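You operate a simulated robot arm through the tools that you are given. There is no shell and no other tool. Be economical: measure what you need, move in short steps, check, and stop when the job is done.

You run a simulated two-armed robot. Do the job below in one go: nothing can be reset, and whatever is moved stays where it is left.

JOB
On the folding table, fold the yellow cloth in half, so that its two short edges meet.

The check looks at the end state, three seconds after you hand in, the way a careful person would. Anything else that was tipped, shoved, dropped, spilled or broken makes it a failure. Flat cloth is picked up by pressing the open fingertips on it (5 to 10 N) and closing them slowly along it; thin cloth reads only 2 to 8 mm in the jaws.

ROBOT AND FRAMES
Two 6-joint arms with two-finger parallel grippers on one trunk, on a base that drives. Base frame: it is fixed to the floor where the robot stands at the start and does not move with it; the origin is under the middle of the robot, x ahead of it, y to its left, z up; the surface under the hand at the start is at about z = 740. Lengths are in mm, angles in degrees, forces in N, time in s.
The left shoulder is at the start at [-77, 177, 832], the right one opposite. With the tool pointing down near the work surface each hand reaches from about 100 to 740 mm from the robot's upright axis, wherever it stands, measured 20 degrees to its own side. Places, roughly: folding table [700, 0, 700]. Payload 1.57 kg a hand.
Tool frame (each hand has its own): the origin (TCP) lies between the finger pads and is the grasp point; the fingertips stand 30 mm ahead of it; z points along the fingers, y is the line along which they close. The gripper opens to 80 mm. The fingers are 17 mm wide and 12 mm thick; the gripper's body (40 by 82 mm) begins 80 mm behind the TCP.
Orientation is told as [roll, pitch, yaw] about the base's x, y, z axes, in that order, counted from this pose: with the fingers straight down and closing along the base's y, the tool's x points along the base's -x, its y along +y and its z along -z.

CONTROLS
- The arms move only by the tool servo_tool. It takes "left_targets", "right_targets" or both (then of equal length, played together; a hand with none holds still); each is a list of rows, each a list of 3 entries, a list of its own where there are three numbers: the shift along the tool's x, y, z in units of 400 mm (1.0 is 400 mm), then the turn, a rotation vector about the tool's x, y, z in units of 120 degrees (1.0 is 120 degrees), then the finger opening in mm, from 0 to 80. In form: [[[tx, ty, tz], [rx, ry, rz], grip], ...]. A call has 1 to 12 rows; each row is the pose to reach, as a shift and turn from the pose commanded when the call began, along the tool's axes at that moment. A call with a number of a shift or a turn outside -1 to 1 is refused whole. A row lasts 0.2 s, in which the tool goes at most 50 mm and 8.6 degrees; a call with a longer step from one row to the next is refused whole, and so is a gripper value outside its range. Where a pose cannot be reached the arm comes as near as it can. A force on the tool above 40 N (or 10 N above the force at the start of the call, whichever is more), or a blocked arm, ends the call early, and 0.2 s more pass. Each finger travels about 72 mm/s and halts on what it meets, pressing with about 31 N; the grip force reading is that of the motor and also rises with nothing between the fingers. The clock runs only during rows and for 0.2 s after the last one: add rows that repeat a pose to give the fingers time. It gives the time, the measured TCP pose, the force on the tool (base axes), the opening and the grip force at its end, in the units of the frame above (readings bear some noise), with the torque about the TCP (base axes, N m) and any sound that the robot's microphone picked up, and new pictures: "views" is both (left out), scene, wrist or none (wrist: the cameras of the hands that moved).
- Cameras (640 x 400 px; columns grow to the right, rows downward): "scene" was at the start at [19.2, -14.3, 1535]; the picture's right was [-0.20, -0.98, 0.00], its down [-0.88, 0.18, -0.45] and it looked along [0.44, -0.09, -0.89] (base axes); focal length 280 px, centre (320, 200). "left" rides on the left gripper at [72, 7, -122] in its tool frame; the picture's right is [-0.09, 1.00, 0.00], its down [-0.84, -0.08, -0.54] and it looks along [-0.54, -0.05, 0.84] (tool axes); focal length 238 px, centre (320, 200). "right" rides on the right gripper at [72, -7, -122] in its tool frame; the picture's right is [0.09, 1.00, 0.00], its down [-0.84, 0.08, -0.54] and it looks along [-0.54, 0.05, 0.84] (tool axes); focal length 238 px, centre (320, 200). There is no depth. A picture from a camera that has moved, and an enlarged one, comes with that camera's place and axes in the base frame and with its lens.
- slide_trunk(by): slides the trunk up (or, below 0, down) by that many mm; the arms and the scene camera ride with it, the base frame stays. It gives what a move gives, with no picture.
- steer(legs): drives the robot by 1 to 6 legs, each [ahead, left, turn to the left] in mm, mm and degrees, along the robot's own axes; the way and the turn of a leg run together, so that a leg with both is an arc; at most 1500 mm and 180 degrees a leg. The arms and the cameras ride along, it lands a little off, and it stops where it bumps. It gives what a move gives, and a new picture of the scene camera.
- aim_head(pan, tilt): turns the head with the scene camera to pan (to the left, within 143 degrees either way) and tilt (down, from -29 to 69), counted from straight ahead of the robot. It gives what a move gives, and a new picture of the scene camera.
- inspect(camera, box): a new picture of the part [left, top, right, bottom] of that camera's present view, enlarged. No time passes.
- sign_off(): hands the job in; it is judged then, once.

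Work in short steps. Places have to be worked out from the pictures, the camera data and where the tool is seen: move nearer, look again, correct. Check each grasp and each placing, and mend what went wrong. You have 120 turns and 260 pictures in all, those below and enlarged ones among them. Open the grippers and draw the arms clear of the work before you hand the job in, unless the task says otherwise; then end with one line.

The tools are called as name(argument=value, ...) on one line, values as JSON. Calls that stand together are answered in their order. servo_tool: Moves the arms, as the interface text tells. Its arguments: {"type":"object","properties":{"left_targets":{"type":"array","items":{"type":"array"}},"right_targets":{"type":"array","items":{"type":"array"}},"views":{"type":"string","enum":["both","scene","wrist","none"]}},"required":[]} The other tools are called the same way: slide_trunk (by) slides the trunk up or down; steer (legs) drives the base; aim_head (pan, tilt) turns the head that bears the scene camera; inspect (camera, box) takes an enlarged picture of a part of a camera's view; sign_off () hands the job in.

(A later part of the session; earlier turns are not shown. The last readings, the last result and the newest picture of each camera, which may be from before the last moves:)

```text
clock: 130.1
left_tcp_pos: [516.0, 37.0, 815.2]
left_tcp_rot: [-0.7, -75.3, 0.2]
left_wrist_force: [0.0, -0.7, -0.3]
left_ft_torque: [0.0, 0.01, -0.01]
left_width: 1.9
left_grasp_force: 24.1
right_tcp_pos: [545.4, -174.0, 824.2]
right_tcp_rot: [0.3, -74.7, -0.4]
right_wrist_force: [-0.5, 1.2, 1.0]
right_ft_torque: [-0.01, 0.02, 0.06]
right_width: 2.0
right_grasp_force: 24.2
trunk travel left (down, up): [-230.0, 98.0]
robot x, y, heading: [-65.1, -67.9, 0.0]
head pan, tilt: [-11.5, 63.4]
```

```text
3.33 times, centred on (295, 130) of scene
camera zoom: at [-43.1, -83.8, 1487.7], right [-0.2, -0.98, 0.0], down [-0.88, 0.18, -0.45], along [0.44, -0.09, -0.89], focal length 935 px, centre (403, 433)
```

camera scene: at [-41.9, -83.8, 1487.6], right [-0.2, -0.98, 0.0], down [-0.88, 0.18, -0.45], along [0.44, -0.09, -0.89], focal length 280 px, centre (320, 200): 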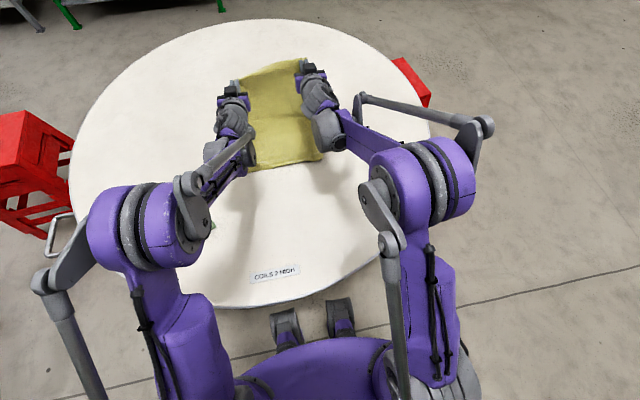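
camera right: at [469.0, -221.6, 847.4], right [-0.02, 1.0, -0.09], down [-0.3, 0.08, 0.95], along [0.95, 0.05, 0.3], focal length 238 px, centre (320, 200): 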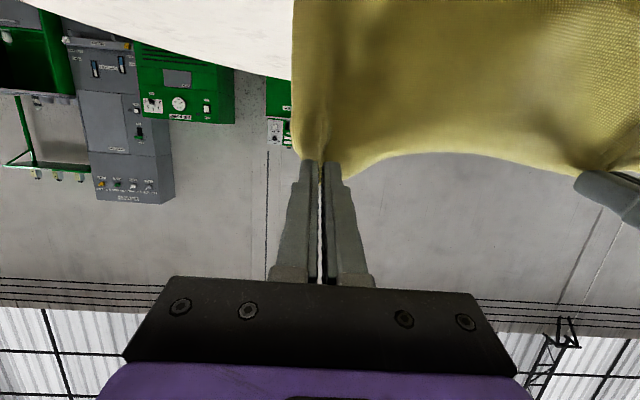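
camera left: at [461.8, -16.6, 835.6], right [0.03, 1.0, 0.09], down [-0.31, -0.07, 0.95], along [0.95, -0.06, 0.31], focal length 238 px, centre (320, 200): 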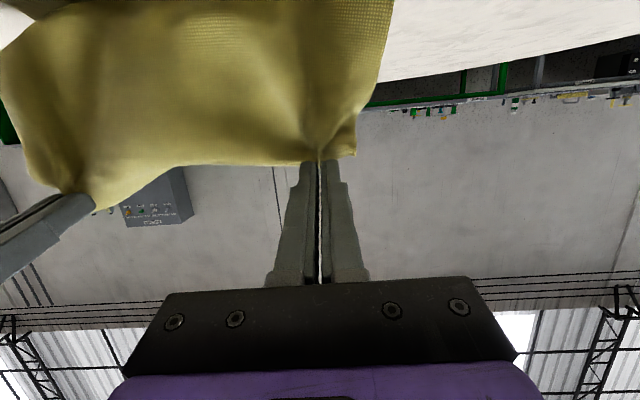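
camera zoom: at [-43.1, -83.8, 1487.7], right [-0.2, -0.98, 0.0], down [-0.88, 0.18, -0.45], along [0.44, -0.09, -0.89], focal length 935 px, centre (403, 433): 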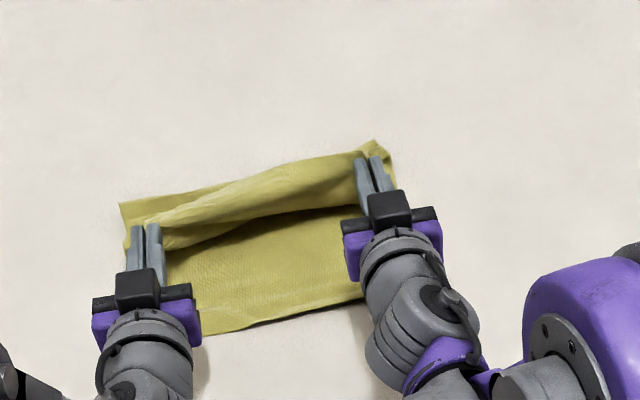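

The crease is now nearly square. I bring both grips in close to their final place and release from ~60 mm so the edge drops open, then back straight out.

servo_tool(left_targets=[[[0.014, 0, -0.022], [0, 0, 0], 0], [[0.0275, 0, -0.044], [0, 0, 0], 0], [[0.0275, 0, -0.044], [0, 0, 0], 0], [[0.0275, 0, -0.044], [0, 0, 0], 12], [[0.0275, 0, -0.044], [0, 0, 0], 24], [[0.0275, 0, -0.044], [0, 0, 0], 26], [[0.02, 0, -0.12], [0, 0, 0], 26], [[0.0, 0, -0.2], [0, 0, 0], 26], [[-0.03, 0, -0.28], [0, 0, 0], 26]], right_targets=[[[0.03, 0, -0.049], [0, 0, 0], 0], [[0.06, 0, -0.098], [0, 0, 0], 0], [[0.06, 0, -0.098], [0, 0, 0], 0], [[0.06, 0, -0.098], [0, 0, 0], 12], [[0.06, 0, -0.098], [0, 0, 0], 24], [[0.06, 0, -0.098], [0, 0, 0], 26], [[0.05, 0, -0.17], [0, 0, 0], 26], [[0.03, 0, -0.25], [0, 0, 0], 26], [[0.0, 0, -0.33], [0, 0, 0], 26]], views="none")

inspect(camera="scene", box=[220, 70, 370, 190])

```text
clock: 132.1
left_tcp_pos: [410.0, 38.3, 855.5]
left_tcp_rot: [-0.6, -75.5, 0.1]
left_wrist_force: [-0.8, 0.4, 1.3]
left_ft_torque: [0.02, -0.01, -0.02]
left_width: 26.0
left_grasp_force: 0.1
right_tcp_pos: [416.8, -171.8, 860.9]
right_tcp_rot: [0.4, -74.6, -0.3]
right_wrist_force: [-0.9, 0.2, -0.2]
right_ft_torque: [-0.02, -0.03, -0.01]
right_width: 26.1
right_grasp_force: 0.0
trunk travel left (down, up): [-230.0, 98.0]
robot x, y, heading: [-61.8, -70.5, -0.2]
head pan, tilt: [-11.5, 63.4]
```

```text
3.33 times, centred on (295, 130) of scene
camera zoom: at [-45.0, -83.8, 1487.7], right [-0.2, -0.98, 0.0], down [-0.88, 0.18, -0.45], along [0.44, -0.09, -0.89], focal length 935 px, centre (403, 433)
```

zoom: 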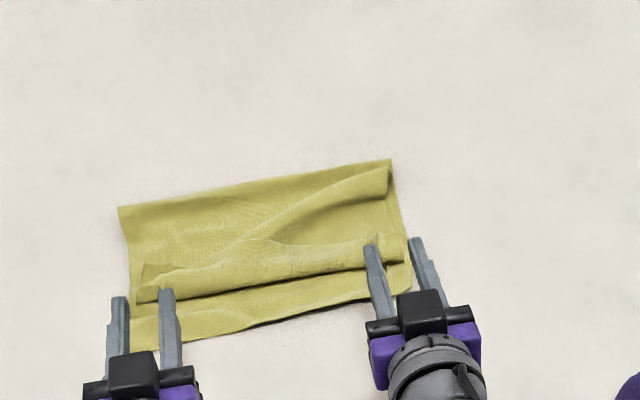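

The crease looks good, but a ~30 mm hem again lies folded back because the grips were deep. The pinched spots left standing ears near the edge; I bring both hands vertical above them to regrip right at the edge.

servo_tool(left_targets=[[[-0.04, 0, 0.03], [0, 0.0694, 0], 30], [[-0.06, 0, 0.065], [0, 0.139, 0], 30], [[-0.07, 0.005, 0.1], [0, 0.208, 0], 30], [[-0.075, 0.008, 0.135], [0, 0.278, 0], 30], [[-0.075, 0.01, 0.17], [0, 0.347, 0], 30], [[-0.07, 0.012, 0.205], [0, 0.417, 0], 30], [[-0.06, 0.014, 0.24], [0, 0.486, 0], 30], [[-0.05, 0.016, 0.275], [0, 0.556, 0], 30], [[-0.045, 0.0175, 0.3115], [0, 0.625, 0], 30]], right_targets=[[[-0.03, 0, 0.03], [0, 0.0694, 0], 30], [[-0.05, 0, 0.06], [0, 0.139, 0], 30], [[-0.055, 0, 0.09], [0, 0.208, 0], 30], [[-0.055, 0, 0.12], [0, 0.278, 0], 30], [[-0.05, 0, 0.15], [0, 0.347, 0], 30], [[-0.045, 0, 0.18], [0, 0.417, 0], 30], [[-0.035, 0, 0.21], [0, 0.486, 0], 30], [[-0.025, 0, 0.24], [0, 0.556, 0], 30], [[-0.02, 0, 0.2665], [0, 0.625, 0], 30]], views="none")

inspect(camera="left", box=[120, 0, 480, 220])

inspect(camera="right", box=[120, 0, 480, 220])

```text
clock: 134.1
left_tcp_pos: [538.1, 43.9, 840.6]
left_tcp_rot: [-0.2, -0.1, -0.4]
left_wrist_force: [-0.9, 0.1, -0.5]
left_ft_torque: [0.01, 0.01, -0.01]
left_width: 30.1
left_grasp_force: 0.0
right_tcp_pos: [524.5, -174.4, 837.3]
right_tcp_rot: [0.1, 0.5, 0.2]
right_wrist_force: [0.3, 0.1, 0.3]
right_ft_torque: [-0.02, 0.02, -0.03]
right_width: 30.1
right_grasp_force: 0.1
trunk travel left (down, up): [-230.0, 98.0]
robot x, y, heading: [-63.2, -66.1, -0.1]
head pan, tilt: [-11.5, 63.4]
```

```text
1.78 times, centred on (300, 110) of left
camera zoom: at [465.0, 51.5, 961.7], right [0.1, 0.99, 0.0], down [0.84, -0.08, 0.54], along [0.54, -0.06, -0.84], focal length 424 px, centre (356, 360)
```

zoom: 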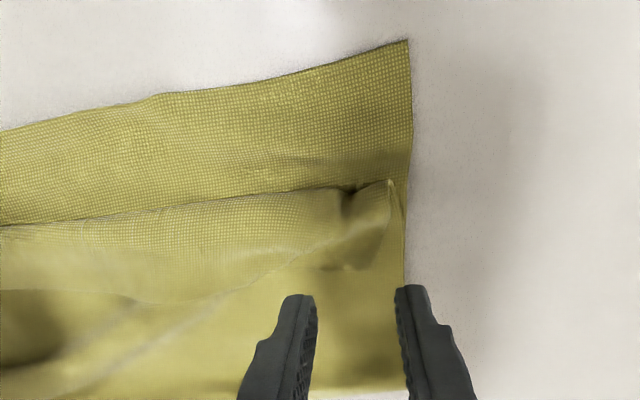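

```text
1.78 times, centred on (300, 110) of right
camera zoom: at [454.3, -180.3, 960.5], right [-0.09, 1.0, 0.0], down [0.84, 0.08, 0.53], along [0.53, 0.05, -0.85], focal length 424 px, centre (356, 360)
```

zoom: 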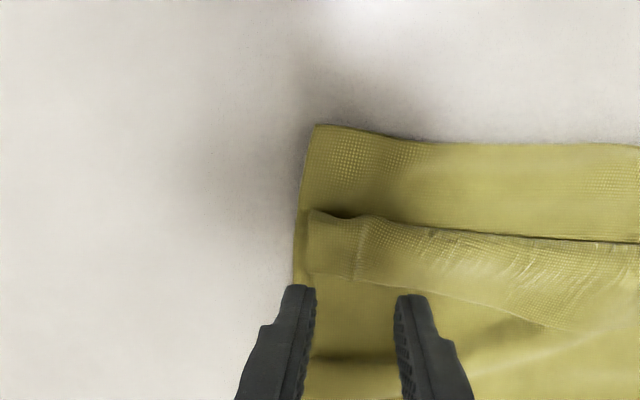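

Measured: if the hem is simply flipped open, the top edge lands within about 12 mm of the lower edge everywhere. I'll try to flip it with four open fingertips sweeping at a hair above the layer, starting behind the flap's edge.

servo_tool(left_targets=[[[-0.03, -0.035, 0.04], [0, 0, 0], 50], [[-0.065, -0.0725, 0.08], [0, 0, 0], 70], [[-0.065, -0.0725, 0.13], [0, 0, 0], 70], [[-0.065, -0.0725, 0.163], [0, 0, 0], 70]], right_targets=[[[-0.045, 0.05, 0.04], [0, 0, 0], 50], [[-0.094, 0.0985, 0.08], [0, 0, 0], 70], [[-0.094, 0.0985, 0.12], [0, 0, 0], 70], [[-0.094, 0.0985, 0.155], [0, 0, 0], 70]], views="none")

inspect(camera="left", box=[120, 0, 480, 220])

inspect(camera="right", box=[120, 0, 480, 220])

```text
clock: 135.1
left_tcp_pos: [563.3, 15.6, 775.5]
left_tcp_rot: [-0.2, -0.3, -0.5]
left_wrist_force: [-0.5, 0.0, 0.3]
left_ft_torque: [0.0, -0.02, 0.0]
left_width: 70.1
left_grasp_force: 0.0
right_tcp_pos: [561.3, -133.3, 777.1]
right_tcp_rot: [0.0, 0.5, -0.1]
right_wrist_force: [0.6, 1.0, 0.0]
right_ft_torque: [-0.01, 0.0, -0.02]
right_width: 70.2
right_grasp_force: 0.0
trunk travel left (down, up): [-230.0, 98.0]
robot x, y, heading: [-61.9, -67.5, -0.1]
head pan, tilt: [-11.5, 63.4]
```

```text
1.78 times, centred on (300, 110) of left
camera zoom: at [489.4, 22.2, 897.4], right [0.1, 0.99, 0.0], down [0.83, -0.08, 0.55], along [0.54, -0.06, -0.84], focal length 424 px, centre (356, 360)
```

zoom: 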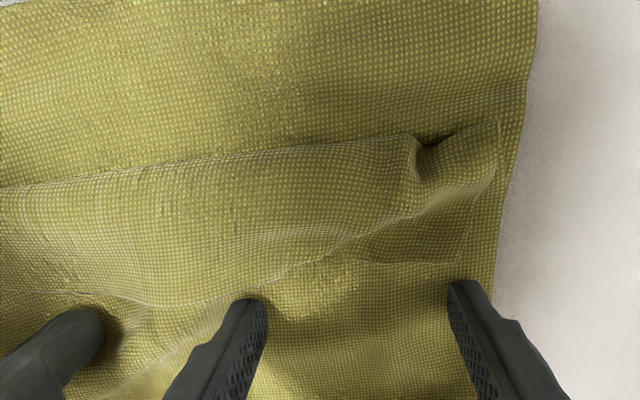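

```text
1.78 times, centred on (300, 110) of right
camera zoom: at [490.1, -140.6, 898.7], right [-0.09, 1.0, 0.0], down [0.84, 0.08, 0.54], along [0.53, 0.05, -0.84], focal length 424 px, centre (356, 360)
```

zoom: 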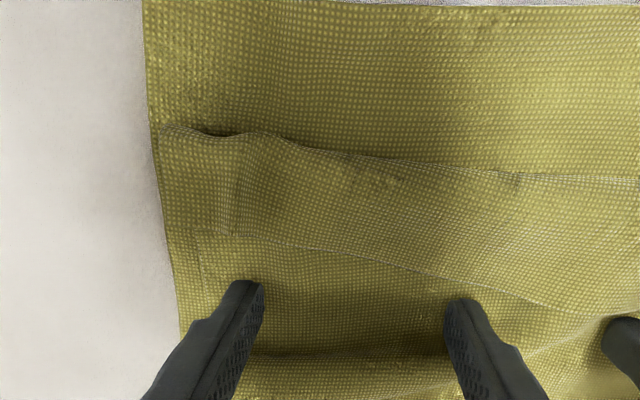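

The fingertips are just behind the flap's free edge. I lower the last ~3 mm and sweep 35 mm toward the robot to see if the edge is caught.

servo_tool(left_targets=[[[0, 0, 0.0065], [0, 0, 0], 70], [[0.03, 0, 0.0068], [0, 0, 0], 70], [[0.06, 0, 0.0068], [0, 0, 0], 70], [[0.09, 0, 0.0068], [0, 0, 0], 70]], right_targets=[[[0, 0, 0.0095], [0, 0, 0], 70], [[0.03, 0, 0.01], [0, 0, 0], 70], [[0.06, 0, 0.01], [0, 0, 0], 70], [[0.09, 0, 0.01], [0, 0, 0], 70]], views="none")

inspect(camera="left", box=[120, 0, 480, 220])

inspect(camera="right", box=[120, 0, 480, 220])

```text
clock: 136.1
left_tcp_pos: [526.9, 14.4, 772.6]
left_tcp_rot: [-0.2, -0.2, -0.4]
left_wrist_force: [0.3, 0.2, 0.2]
left_ft_torque: [0.02, -0.05, -0.01]
left_width: 69.9
left_grasp_force: 0.0
right_tcp_pos: [524.6, -134.0, 773.3]
right_tcp_rot: [0.1, 0.3, 0.0]
right_wrist_force: [0.3, -0.9, 2.0]
right_ft_torque: [-0.07, -0.01, -0.02]
right_width: 70.1
right_grasp_force: 0.1
trunk travel left (down, up): [-230.0, 98.0]
robot x, y, heading: [-64.6, -70.9, -0.2]
head pan, tilt: [-11.5, 63.4]
```

```text
1.78 times, centred on (300, 110) of left
camera zoom: at [452.3, 22.0, 895.2], right [0.1, 0.99, 0.0], down [0.83, -0.08, 0.55], along [0.54, -0.06, -0.84], focal length 424 px, centre (356, 360)
```

zoom: 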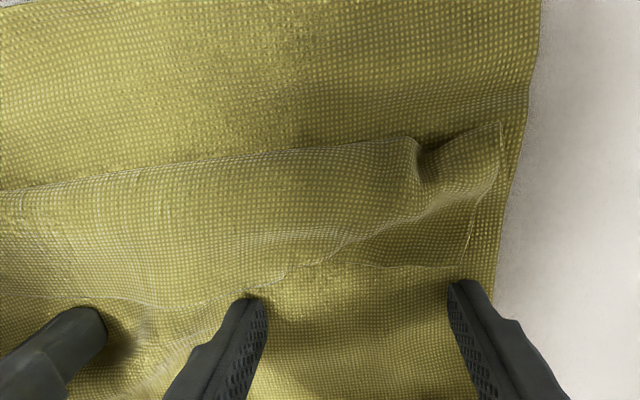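

```text
1.78 times, centred on (300, 110) of right
camera zoom: at [452.8, -140.6, 894.8], right [-0.09, 1.0, 0.0], down [0.84, 0.08, 0.54], along [0.54, 0.05, -0.84], focal length 424 px, centre (356, 360)
```

zoom: 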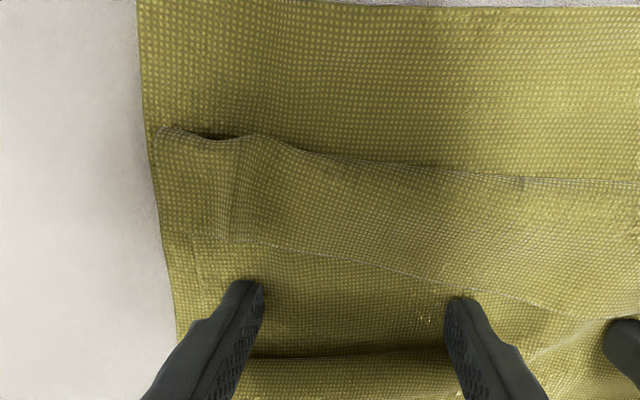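

Even a light touch drags the whole stack. So I'll pin: the right hand presses on the top layer behind the flap to hold it fixed, while the left fingertips press on the flap near its free edge and drag it toward the robot so the hem rolls open.

servo_tool(left_targets=[[[0, 0, -0.05], [0, 0, 0], 60], [[0.0675, 0.015, -0.05], [0, 0, 0], 40], [[0.0675, 0.015, -0.03], [0, 0, 0], 40], [[0.0675, 0.015, -0.005], [0, 0, 0], 40], [[0.0675, 0.015, -0.005], [0, 0, 0], 40]], right_targets=[[[0, 0, -0.05], [0, 0, 0], 60], [[-0.05, 0.08, -0.05], [0, 0, 0], 40], [[-0.1, 0.16, -0.05], [0, 0, 0], 40], [[-0.1, 0.16, -0.015], [0, 0, 0], 40], [[-0.1, 0.16, 0.003], [0, 0, 0], 40]], views="none")

inspect(camera="left", box=[120, 0, 480, 220])

```text
clock: 137.3
left_tcp_pos: [500.6, 20.4, 775.4]
left_tcp_rot: [-0.2, -0.4, -0.5]
left_wrist_force: [-0.6, 0.9, 1.1]
left_ft_torque: [-0.01, -0.01, -0.01]
left_width: 39.9
left_grasp_force: 0.0
right_tcp_pos: [563.7, -69.0, 772.3]
right_tcp_rot: [0.0, 0.3, 0.0]
right_wrist_force: [1.0, -0.1, 8.4]
right_ft_torque: [-0.02, -0.03, 0.01]
right_width: 39.9
right_grasp_force: 0.1
trunk travel left (down, up): [-230.0, 98.0]
robot x, y, heading: [-61.6, -72.9, -0.2]
head pan, tilt: [-11.5, 63.4]
```

```text
1.78 times, centred on (300, 110) of left
camera zoom: at [425.5, 28.2, 897.3], right [0.1, 0.99, 0.0], down [0.83, -0.08, 0.55], along [0.54, -0.06, -0.84], focal length 424 px, centre (356, 360)
```

zoom: 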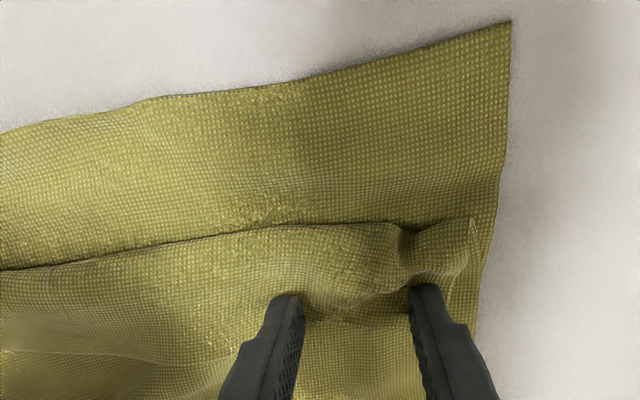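

Right pins with 8 N; left tips are on the flap. I increase both pressures slightly and drag the left tips 85 mm toward the robot.

servo_tool(left_targets=[[[0, 0, 0.006], [0, 0, 0], 40], [[0.03, 0, 0.0065], [0, 0, 0], 40], [[0.06, 0, 0.007], [0, 0, 0], 40], [[0.09, 0, 0.007], [0, 0, 0], 40], [[0.12, 0, 0.007], [0, 0, 0], 40]], right_targets=[[[0, 0, 0.0025], [0, 0, 0], 40], [[0, 0, 0.0025], [0, 0, 0], 40], [[0, 0, 0.0025], [0, 0, 0], 40], [[0, 0, 0.0025], [0, 0, 0], 40], [[0, 0, 0.0025], [0, 0, 0], 40]], views="none")

inspect(camera="left", box=[120, 0, 480, 220])

```text
clock: 138.5
left_tcp_pos: [449.6, 21.1, 772.6]
left_tcp_rot: [-0.2, -0.6, -0.6]
left_wrist_force: [5.2, -0.2, 11.0]
left_ft_torque: [0.16, -0.17, -0.07]
left_width: 39.0
left_grasp_force: 0.1
right_tcp_pos: [564.0, -68.9, 772.0]
right_tcp_rot: [0.1, 0.2, 0.1]
right_wrist_force: [2.2, 1.7, 28.6]
right_ft_torque: [-0.08, -0.07, 0.11]
right_width: 40.2
right_grasp_force: 0.4
trunk travel left (down, up): [-230.0, 98.0]
robot x, y, heading: [-62.5, -68.7, 0.0]
head pan, tilt: [-11.5, 63.4]
```

```text
1.78 times, centred on (300, 110) of left
camera zoom: at [376.2, 28.6, 894.4], right [0.1, 0.99, 0.0], down [0.83, -0.08, 0.55], along [0.55, -0.06, -0.84], focal length 424 px, centre (356, 360)
```

zoom: 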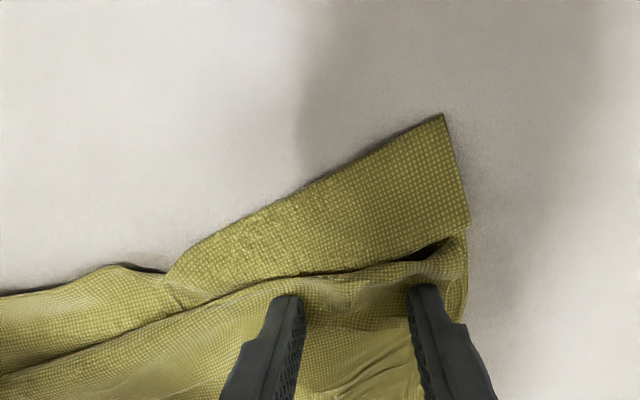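

That dragged the lower layer too. Better idea: the lower layer's near edge is exposed as a single layer — gripping that edge (facing the robot), lifting everything, laying the other half moving away and then bringing this edge back toward me leaves the edge facing correctly, with no hem. I raise both hands over its corners.

servo_tool(left_targets=[[[0, 0, -0.06], [0, 0, 0], 36], [[0.03, 0, -0.12], [0, 0, 0], 32], [[0.08, 0.005, -0.15], [0, 0, 0], 32], [[0.125, 0.01, -0.15], [0, 0, 0], 32], [[0.125, 0.01, -0.1425], [0, 0, 0], 32]], right_targets=[[[0, 0, -0.06], [0, 0, 0], 36], [[0.06, -0.04, -0.14], [0, 0, 0], 32], [[0.15, -0.11, -0.15], [0, 0, 0], 32], [[0.24, -0.18, -0.15], [0, 0, 0], 32], [[0.3225, -0.2475, -0.145], [0, 0, 0], 32]], views="none")

inspect(camera="left", box=[80, 0, 480, 240])

inspect(camera="right", box=[160, 0, 560, 240])

```text
clock: 139.7
left_tcp_pos: [400.2, 25.9, 829.3]
left_tcp_rot: [-0.3, -0.4, -0.4]
left_wrist_force: [0.6, 0.2, -0.5]
left_ft_torque: [0.02, -0.02, 0.0]
left_width: 31.9
left_grasp_force: 0.0
right_tcp_pos: [434.5, -169.0, 827.5]
right_tcp_rot: [0.1, 0.3, 0.0]
right_wrist_force: [0.1, 0.4, 0.0]
right_ft_torque: [-0.02, 0.01, -0.02]
right_width: 31.9
right_grasp_force: 0.1
trunk travel left (down, up): [-230.0, 98.0]
robot x, y, heading: [-62.8, -67.5, -0.0]
head pan, tilt: [-11.5, 63.4]
```

```text
1.60 times, centred on (280, 120) of left
camera zoom: at [326.6, 32.8, 950.9], right [0.1, 0.99, 0.0], down [0.83, -0.08, 0.55], along [0.54, -0.06, -0.84], focal length 381 px, centre (384, 328)
```

zoom: 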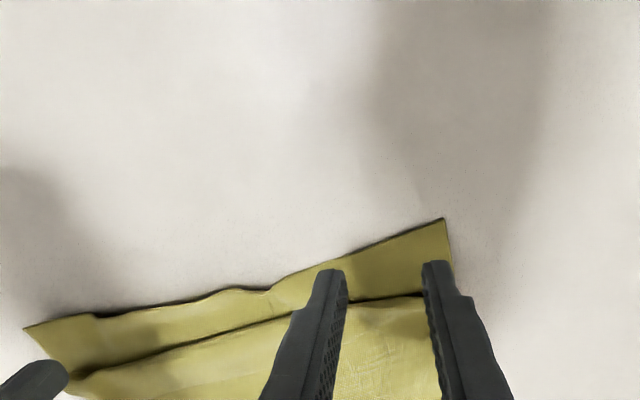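

```text
1.60 times, centred on (360, 120) of right
camera zoom: at [363.7, -176.3, 950.5], right [-0.09, 1.0, 0.0], down [0.84, 0.08, 0.54], along [0.54, 0.05, -0.84], focal length 381 px, centre (256, 328)
```

zoom: 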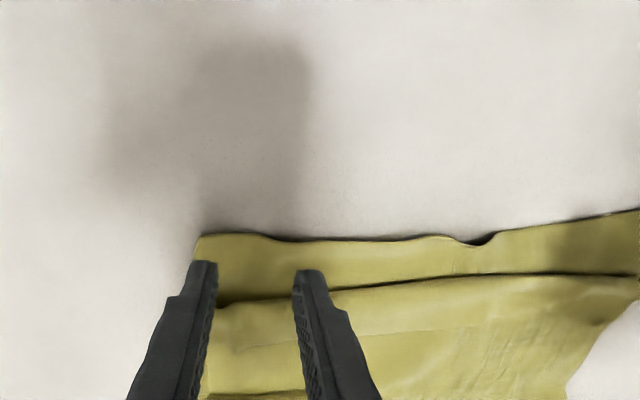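

The near edge is a clean single-layer strip 30–45 mm wide. I position 8–10 mm inside it, near each corner, and descend to just above contact.

servo_tool(left_targets=[[[-0.0275, 0.015, 0.04], [0, 0, 0], 32], [[-0.0275, 0.015, 0.09], [0, 0, 0], 32], [[-0.0275, 0.015, 0.13], [0, 0, 0], 32], [[-0.0275, 0.015, 0.141], [0, 0, 0], 32]], right_targets=[[[-0.029, -0.01, 0.04], [0, 0, 0], 32], [[-0.029, -0.01, 0.09], [0, 0, 0], 32], [[-0.029, -0.01, 0.125], [0, 0, 0], 32], [[-0.029, -0.01, 0.137], [0, 0, 0], 32]], views="none")

inspect(camera="left", box=[160, 60, 480, 260])

inspect(camera="right", box=[160, 60, 480, 260])

```text
clock: 140.7
left_tcp_pos: [412.1, 32.3, 773.0]
left_tcp_rot: [-0.2, -0.3, -0.6]
left_wrist_force: [0.3, 1.7, -0.4]
left_ft_torque: [-0.03, -0.01, -0.03]
left_width: 31.7
left_grasp_force: 0.1
right_tcp_pos: [446.6, -172.2, 773.6]
right_tcp_rot: [0.2, 0.2, -0.1]
right_wrist_force: [0.1, 0.3, 0.1]
right_ft_torque: [0.01, 0.01, 0.02]
right_width: 31.9
right_grasp_force: 0.0
trunk travel left (down, up): [-230.0, 98.0]
robot x, y, heading: [-62.0, -68.3, -0.1]
head pan, tilt: [-11.5, 63.4]
```

```text
2.00 times, centred on (320, 160) of left
camera zoom: at [338.9, 39.1, 894.2], right [0.1, 0.99, 0.0], down [0.83, -0.08, 0.55], along [0.54, -0.06, -0.84], focal length 477 px, centre (320, 280)
```

zoom: 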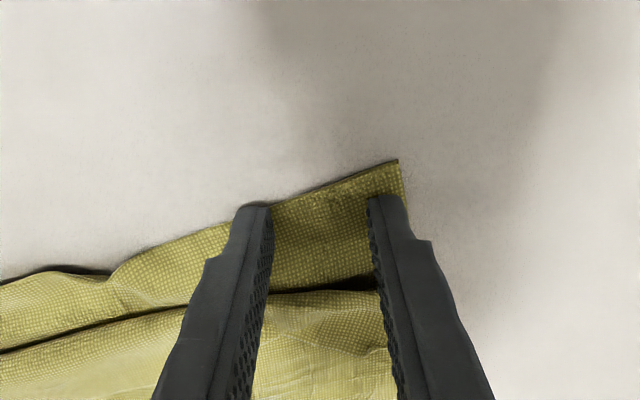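

```text
2.00 times, centred on (320, 160) of right
camera zoom: at [376.4, -180.0, 896.0], right [-0.09, 1.0, 0.0], down [0.84, 0.08, 0.54], along [0.53, 0.05, -0.84], focal length 477 px, centre (320, 280)
```

zoom: 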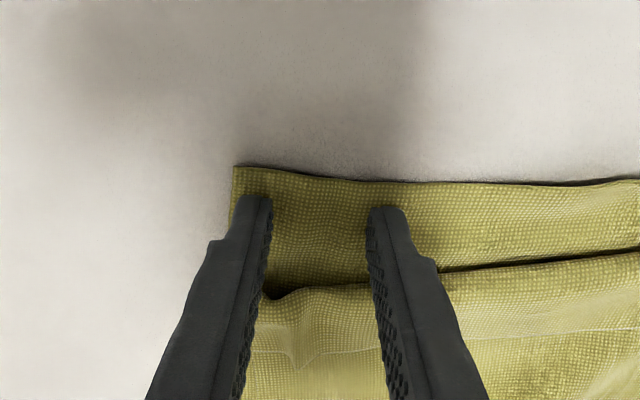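

Positions are good (left shifted in 4 mm more). I press and close slowly in one go.

servo_tool(left_targets=[[[-0.01, 0, 0], [0, 0, 0], 32], [[-0.01, 0, 0.0045], [0, 0, 0], 32], [[-0.01, 0, 0.0045], [0, 0, 0], 28], [[-0.01, 0, 0.0045], [0, 0, 0], 24], [[-0.01, 0, 0.0045], [0, 0, 0], 20], [[-0.01, 0, 0.0045], [0, 0, 0], 16], [[-0.01, 0, 0.0045], [0, 0, 0], 12], [[-0.01, 0, 0.0045], [0, 0, 0], 8], [[-0.01, 0, 0.0045], [0, 0, 0], 4], [[-0.01, 0, 0.0045], [0, 0, 0], 0], [[-0.01, 0, 0.0045], [0, 0, 0], 0]], right_targets=[[[0, 0, 0.003], [0, 0, 0], 32], [[0, 0, 0.0055], [0, 0, 0], 32], [[0, 0, 0.0055], [0, 0, 0], 28], [[0, 0, 0.0055], [0, 0, 0], 24], [[0, 0, 0.0055], [0, 0, 0], 20], [[0, 0, 0.0055], [0, 0, 0], 16], [[0, 0, 0.0055], [0, 0, 0], 12], [[0, 0, 0.0055], [0, 0, 0], 8], [[0, 0, 0.0055], [0, 0, 0], 4], [[0, 0, 0.0055], [0, 0, 0], 0], [[0, 0, 0.0055], [0, 0, 0], 0]], views="none")

```text
clock: 143.1
left_tcp_pos: [416.0, 31.8, 770.1]
left_tcp_rot: [-0.1, -0.4, -0.5]
left_wrist_force: [0.4, -0.3, 23.9]
left_ft_torque: [0.07, 0.09, -0.04]
left_width: 2.4
left_grasp_force: 24.0
right_tcp_pos: [445.9, -173.3, 772.3]
right_tcp_rot: [0.2, 0.4, -0.1]
right_wrist_force: [-0.1, 2.9, 0.7]
right_ft_torque: [0.09, 0.02, 0.01]
right_width: 2.0
right_grasp_force: 23.9
trunk travel left (down, up): [-230.0, 98.0]
robot x, y, heading: [-64.8, -69.3, -0.3]
head pan, tilt: [-11.5, 63.4]
```

Both hold (2.4 and 2.0 mm). I lift to full hanging height, squaring the hands.

servo_tool(left_targets=[[[-0.003, 0, -0.08], [0, 0, 0], 0], [[-0.006, 0, -0.18], [0, 0, 0], 0], [[-0.01, 0, -0.28], [0, 0, 0], 0], [[-0.014, 0, -0.38], [0, 0, 0], 0], [[-0.018, 0, -0.48], [0, 0, 0], 0], [[-0.022, 0, -0.58], [0, 0, 0], 0], [[-0.026, 0, -0.68], [0, 0, 0], 0], [[-0.03, 0, -0.78], [0, 0, 0], 0], [[-0.034, 0, -0.88], [0, 0, 0], 0], [[-0.036, 0, -0.98], [0, 0, 0], 0], [[-0.036, 0, -0.99], [0, 0, 0], 0]], right_targets=[[[0.003, 0, -0.08], [0, 0, 0], 0], [[0.007, 0, -0.18], [0, 0, 0], 0], [[0.011, 0, -0.28], [0, 0, 0], 0], [[0.015, 0, -0.38], [0, 0, 0], 0], [[0.02, 0, -0.48], [0, 0, 0], 0], [[0.024, 0, -0.58], [0, 0, 0], 0], [[0.028, 0, -0.68], [0, 0, 0], 0], [[0.032, 0, -0.78], [0, 0, 0], 0], [[0.036, 0, -0.88], [0, 0, 0], 0], [[0.04, 0, -0.98], [0, 0, 0], 0], [[0.04, 0, -0.99], [0, 0, 0], 0]], views="scene")

inspect(camera="scene", box=[180, 60, 380, 210])

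```text
clock: 145.5
left_tcp_pos: [429.7, 32.4, 1167.4]
left_tcp_rot: [-0.2, -0.3, -0.4]
left_wrist_force: [-0.1, -1.5, -0.8]
left_ft_torque: [-0.05, -0.02, 0.01]
left_width: 2.2
left_grasp_force: 23.6
right_tcp_pos: [433.6, -173.7, 1168.8]
right_tcp_rot: [0.1, 0.4, 0.0]
right_wrist_force: [-0.4, 1.9, 0.3]
right_ft_torque: [0.07, -0.03, 0.01]
right_width: 2.0
right_grasp_force: 24.0
trunk travel left (down, up): [-230.0, 98.0]
robot x, y, heading: [-62.3, -65.5, -0.1]
head pan, tilt: [-11.5, 63.4]
camera scene: at [-43.1, -83.8, 1487.6], right [-0.2, -0.98, 0.0], down [-0.88, 0.18, -0.45], along [0.44, -0.09, -0.89], focal length 280 px, centre (320, 200)
```

scene: 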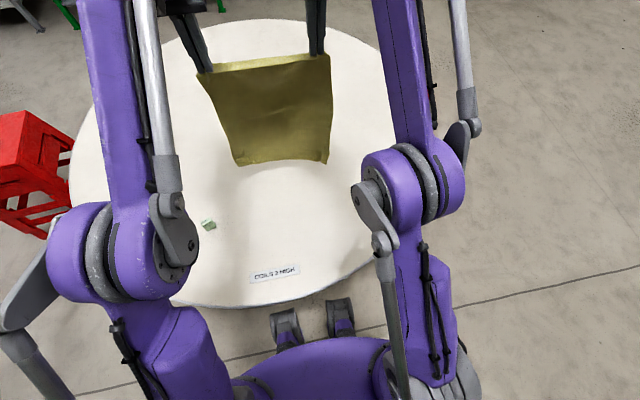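

```text
2.67 times, centred on (280, 135) of scene
camera zoom: at [-43.1, -83.8, 1487.6], right [-0.2, -0.98, 0.0], down [-0.88, 0.18, -0.45], along [0.44, -0.09, -0.89], focal length 748 px, centre (427, 373)
```

zoom: 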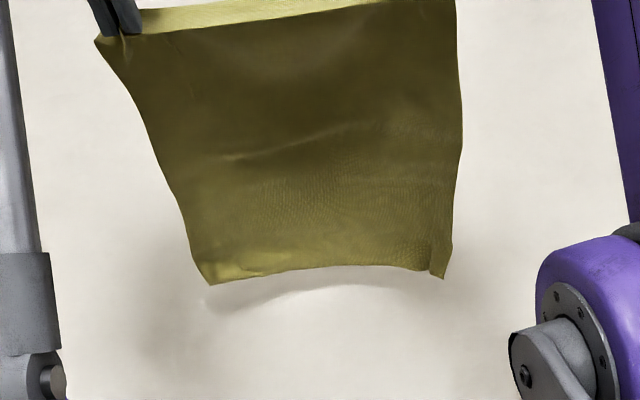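

The cloth hangs square and smooth with the bottom edge centred. I drive back 130 mm, then lay the lower half while moving away.

steer(legs=[[-130, 0, 0]])

servo_tool(left_targets=[[[0, 0, 0], [0, 0, 0], 0], [[-0.07, 0, 0.02], [0, 0, 0], 0], [[-0.14, 0, 0.045], [0, 0, 0], 0], [[-0.21, 0, 0.08], [0, 0, 0], 0], [[-0.27, 0, 0.13], [0, 0, 0], 0], [[-0.3275, 0, 0.1875], [0, 0, 0], 0], [[-0.385, 0, 0.245], [0, 0, 0], 0], [[-0.4425, 0, 0.3025], [0, 0, 0], 0], [[-0.5, 0, 0.36], [0, 0, 0], 0], [[-0.55, 0, 0.415], [0, 0, 0], 0], [[-0.59, 0, 0.47], [0, 0, 0], 0], [[-0.6125, 0, 0.5125], [0, 0, 0], 0]], right_targets=[[[0, 0, 0], [0, 0, 0], 0], [[-0.07, 0, 0.02], [0, 0, 0], 0], [[-0.14, 0, 0.045], [0, 0, 0], 0], [[-0.21, 0, 0.08], [0, 0, 0], 0], [[-0.27, 0, 0.13], [0, 0, 0], 0], [[-0.3275, 0, 0.1875], [0, 0, 0], 0], [[-0.385, 0, 0.245], [0, 0, 0], 0], [[-0.4425, 0, 0.3025], [0, 0, 0], 0], [[-0.5, 0, 0.36], [0, 0, 0], 0], [[-0.55, 0, 0.415], [0, 0, 0], 0], [[-0.59, 0, 0.47], [0, 0, 0], 0], [[-0.6125, 0, 0.5125], [0, 0, 0], 0]], views="none")

inspect(camera="scene", box=[200, 60, 380, 200])

```text
clock: 146.8
left_tcp_pos: [297.3, 32.1, 1167.5]
left_tcp_rot: [-0.1, -0.3, -0.4]
left_wrist_force: [0.2, -2.8, 0.0]
left_ft_torque: [-0.04, -0.01, 0.0]
left_width: 2.6
left_grasp_force: 24.6
right_tcp_pos: [302.6, -173.6, 1167.3]
right_tcp_rot: [0.1, 0.3, -0.1]
right_wrist_force: [-0.3, 1.8, 0.2]
right_ft_torque: [0.06, -0.03, -0.03]
right_width: 1.5
right_grasp_force: 23.4
trunk travel left (down, up): [-230.0, 98.0]
robot x, y, heading: [-193.4, -68.3, -0.2]
head pan, tilt: [-11.5, 63.4]
camera scene: at [-173.3, -83.5, 1487.7], right [-0.2, -0.98, 0.0], down [-0.88, 0.18, -0.45], along [0.44, -0.09, -0.89], focal length 280 px, centre (320, 200)
```

scene: 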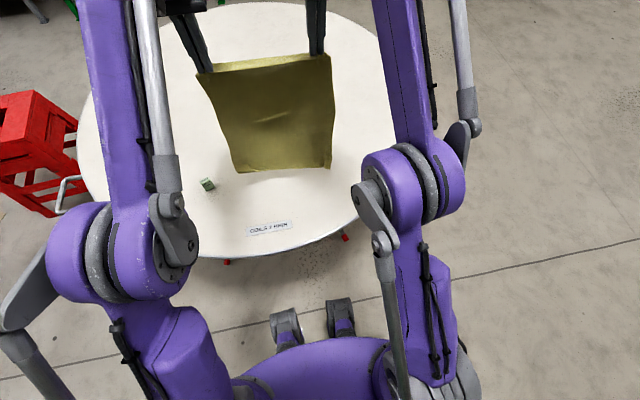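

```text
clock: 149.4
left_tcp_pos: [457.2, 37.1, 933.4]
left_tcp_rot: [-0.2, -0.3, -0.4]
left_wrist_force: [-0.3, -16.9, -1.5]
left_ft_torque: [-0.51, 0.06, -0.08]
left_width: 2.3
left_grasp_force: 23.9
left hand out of reach, approached as far as the arm can: row 2, 3, 4, 5, 6, 7, 8, 9, 10, 11, 12
right_tcp_pos: [457.4, -177.2, 921.9]
right_tcp_rot: [0.1, 0.3, 0.0]
right_wrist_force: [0.6, 16.6, 2.0]
right_ft_torque: [0.51, 0.0, -0.12]
right_width: 2.0
right_grasp_force: 24.0
right hand out of reach, approached as far as the arm can: row 2, 3, 4, 5, 6, 7, 8, 9, 10, 11, 12
trunk travel left (down, up): [-230.0, 98.0]
robot x, y, heading: [-190.9, -66.4, -0.2]
head pan, tilt: [-11.5, 63.4]
```

```text
2.86 times, centred on (290, 130) of scene
camera zoom: at [-172.5, -83.8, 1487.6], right [-0.2, -0.98, 0.0], down [-0.88, 0.18, -0.45], along [0.44, -0.09, -0.89], focal length 801 px, centre (406, 400)
```

zoom: 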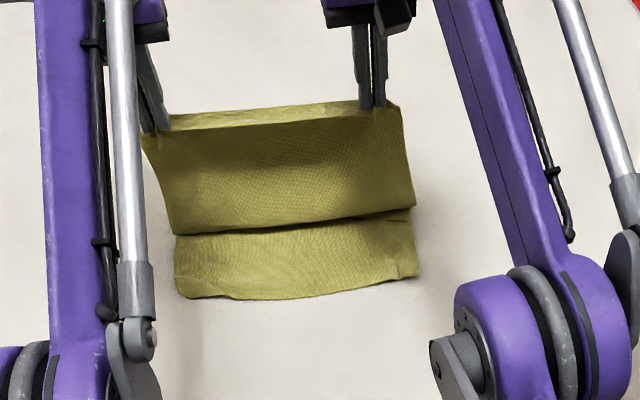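

The lower half lies neat and square. I drive forward 130 mm to bring the hands above the crease line and pull it straight.

steer(legs=[[130, 0, 0]])

inspect(camera="scene", box=[200, 60, 380, 200])

```text
clock: 150.7
left_tcp_pos: [584.0, 38.0, 934.0]
left_tcp_rot: [-0.2, -0.4, -0.3]
left_wrist_force: [-1.0, -16.6, -0.7]
left_ft_torque: [-0.53, 0.07, -0.12]
left_width: 2.4
left_grasp_force: 24.3
right_tcp_pos: [584.9, -176.4, 921.4]
right_tcp_rot: [0.2, 0.4, 0.0]
right_wrist_force: [1.5, 17.1, 1.8]
right_ft_torque: [0.57, 0.0, -0.13]
right_width: 2.2
right_grasp_force: 23.7
trunk travel left (down, up): [-230.0, 98.0]
robot x, y, heading: [-67.1, -69.7, 0.0]
head pan, tilt: [-11.5, 63.4]
camera scene: at [-44.4, -83.7, 1487.6], right [-0.2, -0.98, 0.0], down [-0.88, 0.18, -0.45], along [0.44, -0.09, -0.89], focal length 280 px, centre (320, 200)
```

scene: 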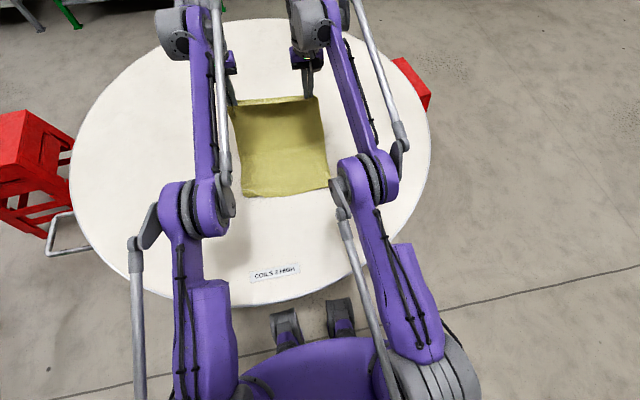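

```text
2.86 times, centred on (290, 130) of scene
camera zoom: at [-44.4, -83.7, 1487.6], right [-0.2, -0.98, 0.0], down [-0.88, 0.18, -0.45], along [0.44, -0.09, -0.89], focal length 801 px, centre (406, 400)
```

zoom: 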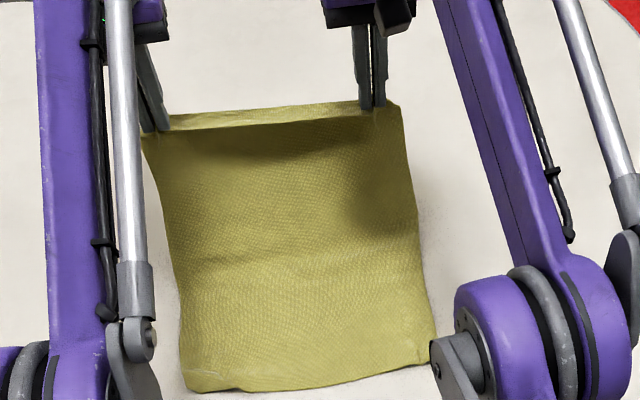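

The near edge is at x≈381 (left) to 360 (right). I now bring the held edge back over it in a low slack arc, ending ~22 mm above the table.

servo_tool(left_targets=[[[-0.025, -0.005, 0.07], [0, 0, 0], 0], [[-0.0425, -0.01, 0.1275], [0, 0, 0], 0], [[0.0075, -0.01, 0.1025], [0, 0, 0], 0], [[0.0925, -0.01, 0.1075], [0, 0, 0], 0], [[0.1725, -0.01, 0.1375], [0, 0, 0], 0], [[0.2425, -0.01, 0.1825], [0, 0, 0], 0], [[0.2975, -0.01, 0.2325], [0, 0, 0], 0], [[0.345, -0.01, 0.2825], [0, 0, 0], 0], [[0.3825, -0.01, 0.3225], [0, 0, 0], 0], [[0.415, -0.01, 0.3525], [0, 0, 0], 0]], right_targets=[[[0, 0.005, 0.05], [0, 0, 0], 0], [[0.005, 0.01, 0.095], [0, 0, 0], 0], [[0.055, 0.01, 0.07], [0, 0, 0], 0], [[0.14, 0.01, 0.075], [0, 0, 0], 0], [[0.22, 0.01, 0.105], [0, 0, 0], 0], [[0.29, 0.01, 0.15], [0, 0, 0], 0], [[0.345, 0.01, 0.2], [0, 0, 0], 0], [[0.3925, 0.01, 0.25], [0, 0, 0], 0], [[0.43, 0.01, 0.29], [0, 0, 0], 0], [[0.4625, 0.01, 0.32], [0, 0, 0], 0]], views="wrist")

inspect(camera="scene", box=[200, 90, 380, 230])

```text
clock: 152.9
left_tcp_pos: [538.1, 31.6, 904.2]
left_tcp_rot: [-0.2, -0.2, -0.3]
left_wrist_force: [-0.6, 0.0, 0.4]
left_ft_torque: [-0.02, -0.01, 0.0]
left_width: 2.2
left_grasp_force: 24.0
left hand out of reach, approached as far as the arm can: row 5, 6, 7, 8, 9, 10
right_tcp_pos: [529.7, -169.1, 908.0]
right_tcp_rot: [0.1, 0.4, -0.1]
right_wrist_force: [0.3, 1.2, 0.5]
right_ft_torque: [-0.01, 0.0, 0.01]
right_width: 2.0
right_grasp_force: 23.4
right hand out of reach, approached as far as the arm can: row 4, 5, 6, 7, 8, 9, 10
trunk travel left (down, up): [-230.0, 98.0]
robot x, y, heading: [-67.3, -67.9, 0.1]
head pan, tilt: [-11.5, 63.4]
camera right: at [458.4, -175.5, 1031.7], right [-0.09, 1.0, 0.0], down [0.84, 0.08, 0.54], along [0.53, 0.05, -0.84], focal length 238 px, centre (320, 200)
camera left: at [463.9, 38.5, 1025.6], right [0.1, 0.99, 0.0], down [0.83, -0.08, 0.55], along [0.54, -0.06, -0.84], focal length 238 px, centre (320, 200)
```

right: 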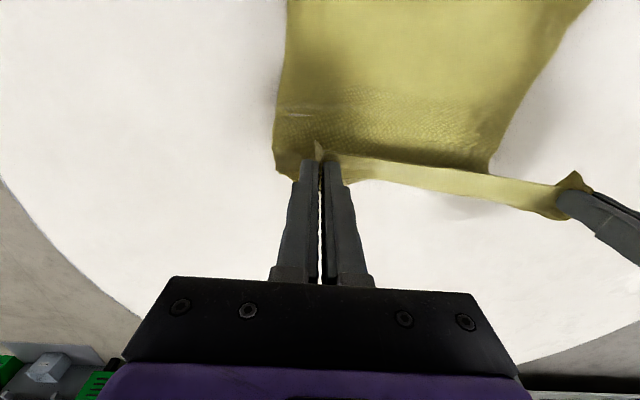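
left: 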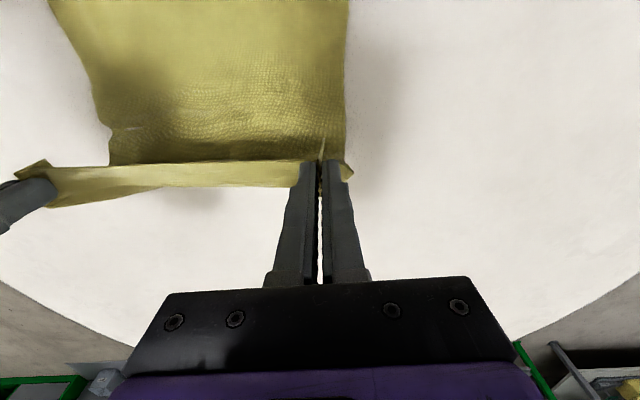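

```text
2.86 times, centred on (290, 160) of scene
camera zoom: at [-45.2, -83.7, 1487.7], right [-0.2, -0.98, 0.0], down [-0.88, 0.18, -0.45], along [0.44, -0.09, -0.89], focal length 801 px, centre (406, 314)
```

zoom: 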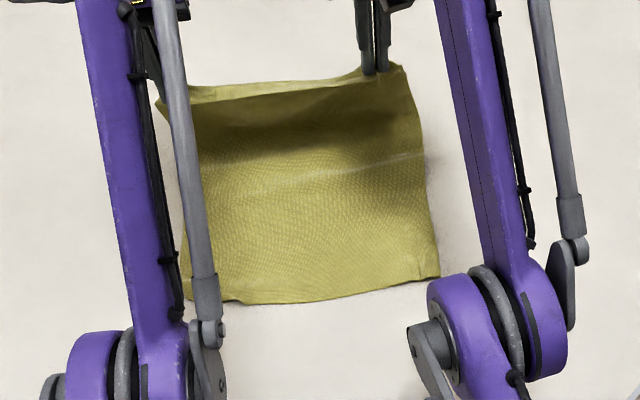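

The arms got stuck at a limit on the way in. I test whether tilting the fingers forward while moving in frees them.

servo_tool(left_targets=[[[0.02, 0, 0], [0, -0.065, 0], 0], [[0.05, 0, 0], [0, -0.13, 0], 0], [[0.08, 0, 0.01], [0, -0.195, 0], 0], [[0.12, 0, 0.03], [0, -0.26, 0], 0], [[0.16, 0, 0.05], [0, -0.3, 0], 0]], right_targets=[[[0.02, 0, 0], [0, -0.065, 0], 0], [[0.05, 0, 0], [0, -0.13, 0], 0], [[0.08, 0, 0.01], [0, -0.195, 0], 0], [[0.12, 0, 0.03], [0, -0.26, 0], 0], [[0.16, 0, 0.05], [0, -0.3, 0], 0]], views="scene")

```text
clock: 154.1
left_tcp_pos: [623.8, 5.9, 981.5]
left_tcp_rot: [-0.4, -36.3, -0.3]
left_wrist_force: [-0.7, 0.0, -0.5]
left_ft_torque: [-0.01, 0.0, 0.04]
left_width: 2.2
left_grasp_force: 23.8
left hand out of reach, approached as far as the arm can: row 1, 2, 3, 4, 5
right_tcp_pos: [620.7, -145.3, 980.9]
right_tcp_rot: [0.2, -35.5, -0.1]
right_wrist_force: [-0.1, 0.3, 1.1]
right_ft_torque: [0.01, 0.01, 0.0]
right_width: 1.7
right_grasp_force: 23.7
right hand out of reach, approached as far as the arm can: row 1, 2, 3, 4, 5
trunk travel left (down, up): [-230.0, 98.0]
robot x, y, heading: [-61.8, -67.8, -0.2]
head pan, tilt: [-11.5, 63.4]
camera scene: at [-45.2, -83.8, 1487.6], right [-0.2, -0.98, 0.0], down [-0.88, 0.18, -0.45], along [0.44, -0.09, -0.89], focal length 280 px, centre (320, 200)
```

scene: 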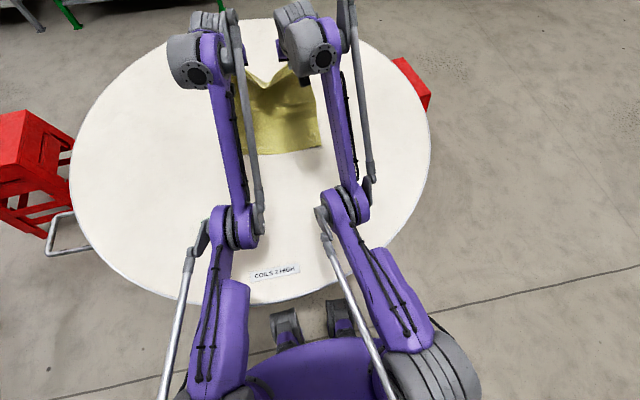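

The pictures show both elbows have flipped downward when I overran the reach limit. I stretch the arms out straight again and come back high, to let the elbows return upward.

servo_tool(left_targets=[[[-0.095, 0.015, 0.039], [0, 0, 0], 0], [[-0.19, 0.03, 0.078], [0, 0, 0], 0], [[-0.285, 0.045, 0.116], [0, 0, 0], 0], [[-0.38, 0.0625, 0.155], [0, 0, 0], 0], [[-0.38, 0.0625, 0.1], [0, 0, 0], 0], [[-0.33, 0.0625, 0.02], [0, 0, 0], 0], [[-0.25, 0.0625, -0.04], [0, 0, 0], 0], [[-0.17, 0.0625, -0.1], [0, 0, 0], 0], [[-0.09, 0.0625, -0.15], [0, 0, 0], 0], [[-0.02, 0.0625, -0.2], [0, 0, 0], 0], [[0.03, 0.0625, -0.25], [0, 0, 0], 0]], right_targets=[[[-0.095, -0.015, 0.039], [0, 0, 0], 0], [[-0.19, -0.03, 0.078], [0, 0, 0], 0], [[-0.285, -0.045, 0.116], [0, 0, 0], 0], [[-0.38, -0.0625, 0.155], [0, 0, 0], 0], [[-0.38, -0.0625, 0.1], [0, 0, 0], 0], [[-0.33, -0.0625, 0.02], [0, 0, 0], 0], [[-0.25, -0.0625, -0.04], [0, 0, 0], 0], [[-0.17, -0.0625, -0.1], [0, 0, 0], 0], [[-0.09, -0.0625, -0.15], [0, 0, 0], 0], [[-0.02, -0.0625, -0.2], [0, 0, 0], 0], [[0.03, -0.0625, -0.25], [0, 0, 0], 0]], views="scene")

```text
clock: 156.5
left_tcp_pos: [622.7, 29.4, 1064.8]
left_tcp_rot: [-0.2, -36.3, -0.3]
left_wrist_force: [0.7, -1.3, 0.7]
left_ft_torque: [0.01, 0.0, 0.01]
left_width: 2.2
left_grasp_force: 23.9
left hand out of reach, approached as far as the arm can: row 2, 3, 4, 5, 6, 7, 9, 10, 11
right_tcp_pos: [619.7, -164.9, 1063.0]
right_tcp_rot: [0.2, -35.7, 0.0]
right_wrist_force: [-0.2, -0.4, -0.8]
right_ft_torque: [0.0, 0.03, -0.01]
right_width: 2.2
right_grasp_force: 24.0
right hand out of reach, approached as far as the arm can: row 2, 3, 4, 5, 6, 7, 9, 10, 11
trunk travel left (down, up): [-230.0, 98.0]
robot x, y, heading: [-64.3, -67.5, 0.1]
head pan, tilt: [-11.5, 63.4]
camera scene: at [-45.6, -83.7, 1487.7], right [-0.2, -0.98, 0.0], down [-0.88, 0.18, -0.45], along [0.44, -0.09, -0.89], focal length 280 px, centre (320, 200)
```

scene: 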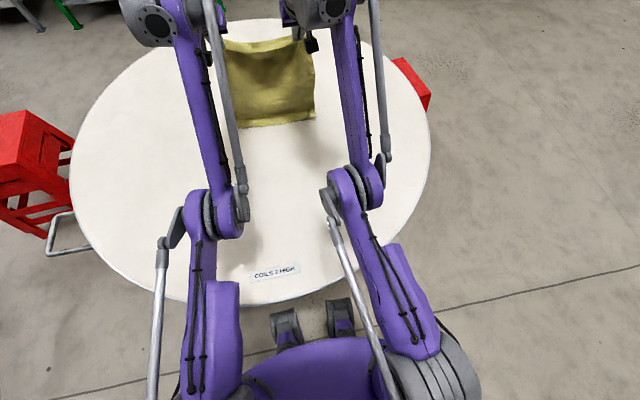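

The arms are at full stretch now. I try bringing them straight inward from here in small steps.

servo_tool(left_targets=[[[0.08, 0, 0], [0, 0, 0], 0], [[0.16, 0, 0], [0, 0, 0], 0], [[0.24, 0, 0], [0, 0, 0], 0], [[0.32, 0, 0], [0, 0, 0], 0], [[0.4, 0, 0], [0, 0, 0], 0]], right_targets=[[[0.08, 0, 0], [0, 0, 0], 0], [[0.16, 0, 0], [0, 0, 0], 0], [[0.24, 0, 0], [0, 0, 0], 0], [[0.32, 0, 0], [0, 0, 0], 0], [[0.4, 0, 0], [0, 0, 0], 0]], views="none")

```text
clock: 157.7
left_tcp_pos: [623.7, 14.2, 981.9]
left_tcp_rot: [-0.2, -36.3, -0.3]
left_wrist_force: [0.5, -0.3, 0.1]
left_ft_torque: [-0.01, -0.03, -0.01]
left_width: 2.3
left_grasp_force: 23.8
left hand out of reach, approached as far as the arm can: row 1, 2, 3, 4, 5
right_tcp_pos: [621.6, -148.6, 981.0]
right_tcp_rot: [0.2, -35.5, -0.1]
right_wrist_force: [-0.7, 0.1, 1.2]
right_ft_torque: [0.01, -0.02, 0.04]
right_width: 2.0
right_grasp_force: 23.5
right hand out of reach, approached as far as the arm can: row 1, 2, 3, 4, 5
trunk travel left (down, up): [-230.0, 98.0]
robot x, y, heading: [-64.8, -71.6, -0.3]
head pan, tilt: [-11.5, 63.4]
```

The elbows stay nearly straight, so the arms only move along an arc, but base and trunk still move freely. I return the hands to the vertical pose on that arc and look at the cloth.

servo_tool(left_targets=[[[0.055, 0.009, 0.008], [0, 0.06, 0], 0], [[0.11, 0.018, 0.016], [0, 0.12, 0], 0], [[0.164, 0.027, 0.024], [0, 0.18, 0], 0], [[0.218, 0.036, 0.032], [0, 0.24, 0], 0], [[0.273, 0.045, 0.04], [0, 0.3, 0], 0], [[0.273, 0.045, 0.04], [0, 0.3, 0], 0]], right_targets=[[[0.055, -0.01, 0.008], [0, 0.06, 0], 0], [[0.11, -0.02, 0.016], [0, 0.12, 0], 0], [[0.164, -0.03, 0.024], [0, 0.18, 0], 0], [[0.218, -0.04, 0.032], [0, 0.24, 0], 0], [[0.273, -0.05, 0.04], [0, 0.3, 0], 0], [[0.273, -0.05, 0.04], [0, 0.3, 0], 0]], views="none")

inspect(camera="scene", box=[200, 60, 380, 200])

```text
clock: 159.1
left_tcp_pos: [545.6, 32.7, 905.7]
left_tcp_rot: [-0.2, -0.1, -0.4]
left_wrist_force: [0.0, -0.5, -0.6]
left_ft_torque: [-0.03, 0.03, -0.01]
left_width: 2.2
left_grasp_force: 23.7
right_tcp_pos: [542.8, -167.2, 902.3]
right_tcp_rot: [0.2, 0.4, 0.0]
right_wrist_force: [0.4, 0.3, -0.8]
right_ft_torque: [0.03, 0.01, 0.04]
right_width: 1.8
right_grasp_force: 23.8
trunk travel left (down, up): [-230.0, 98.0]
robot x, y, heading: [-64.0, -71.3, -0.0]
head pan, tilt: [-11.5, 63.4]
```

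```text
2.86 times, centred on (290, 130) of scene
camera zoom: at [-45.5, -83.7, 1487.7], right [-0.2, -0.98, 0.0], down [-0.88, 0.18, -0.45], along [0.44, -0.09, -0.89], focal length 801 px, centre (406, 400)
```

zoom: 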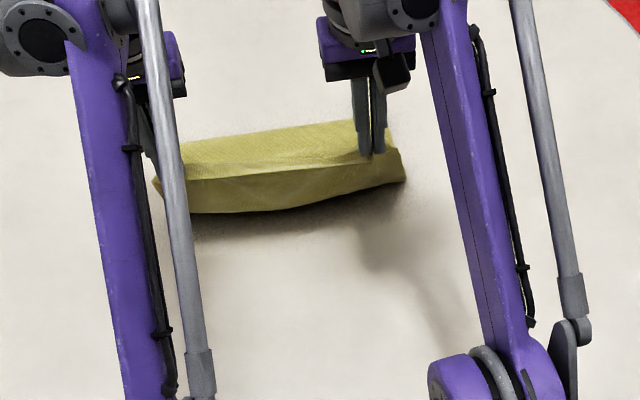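

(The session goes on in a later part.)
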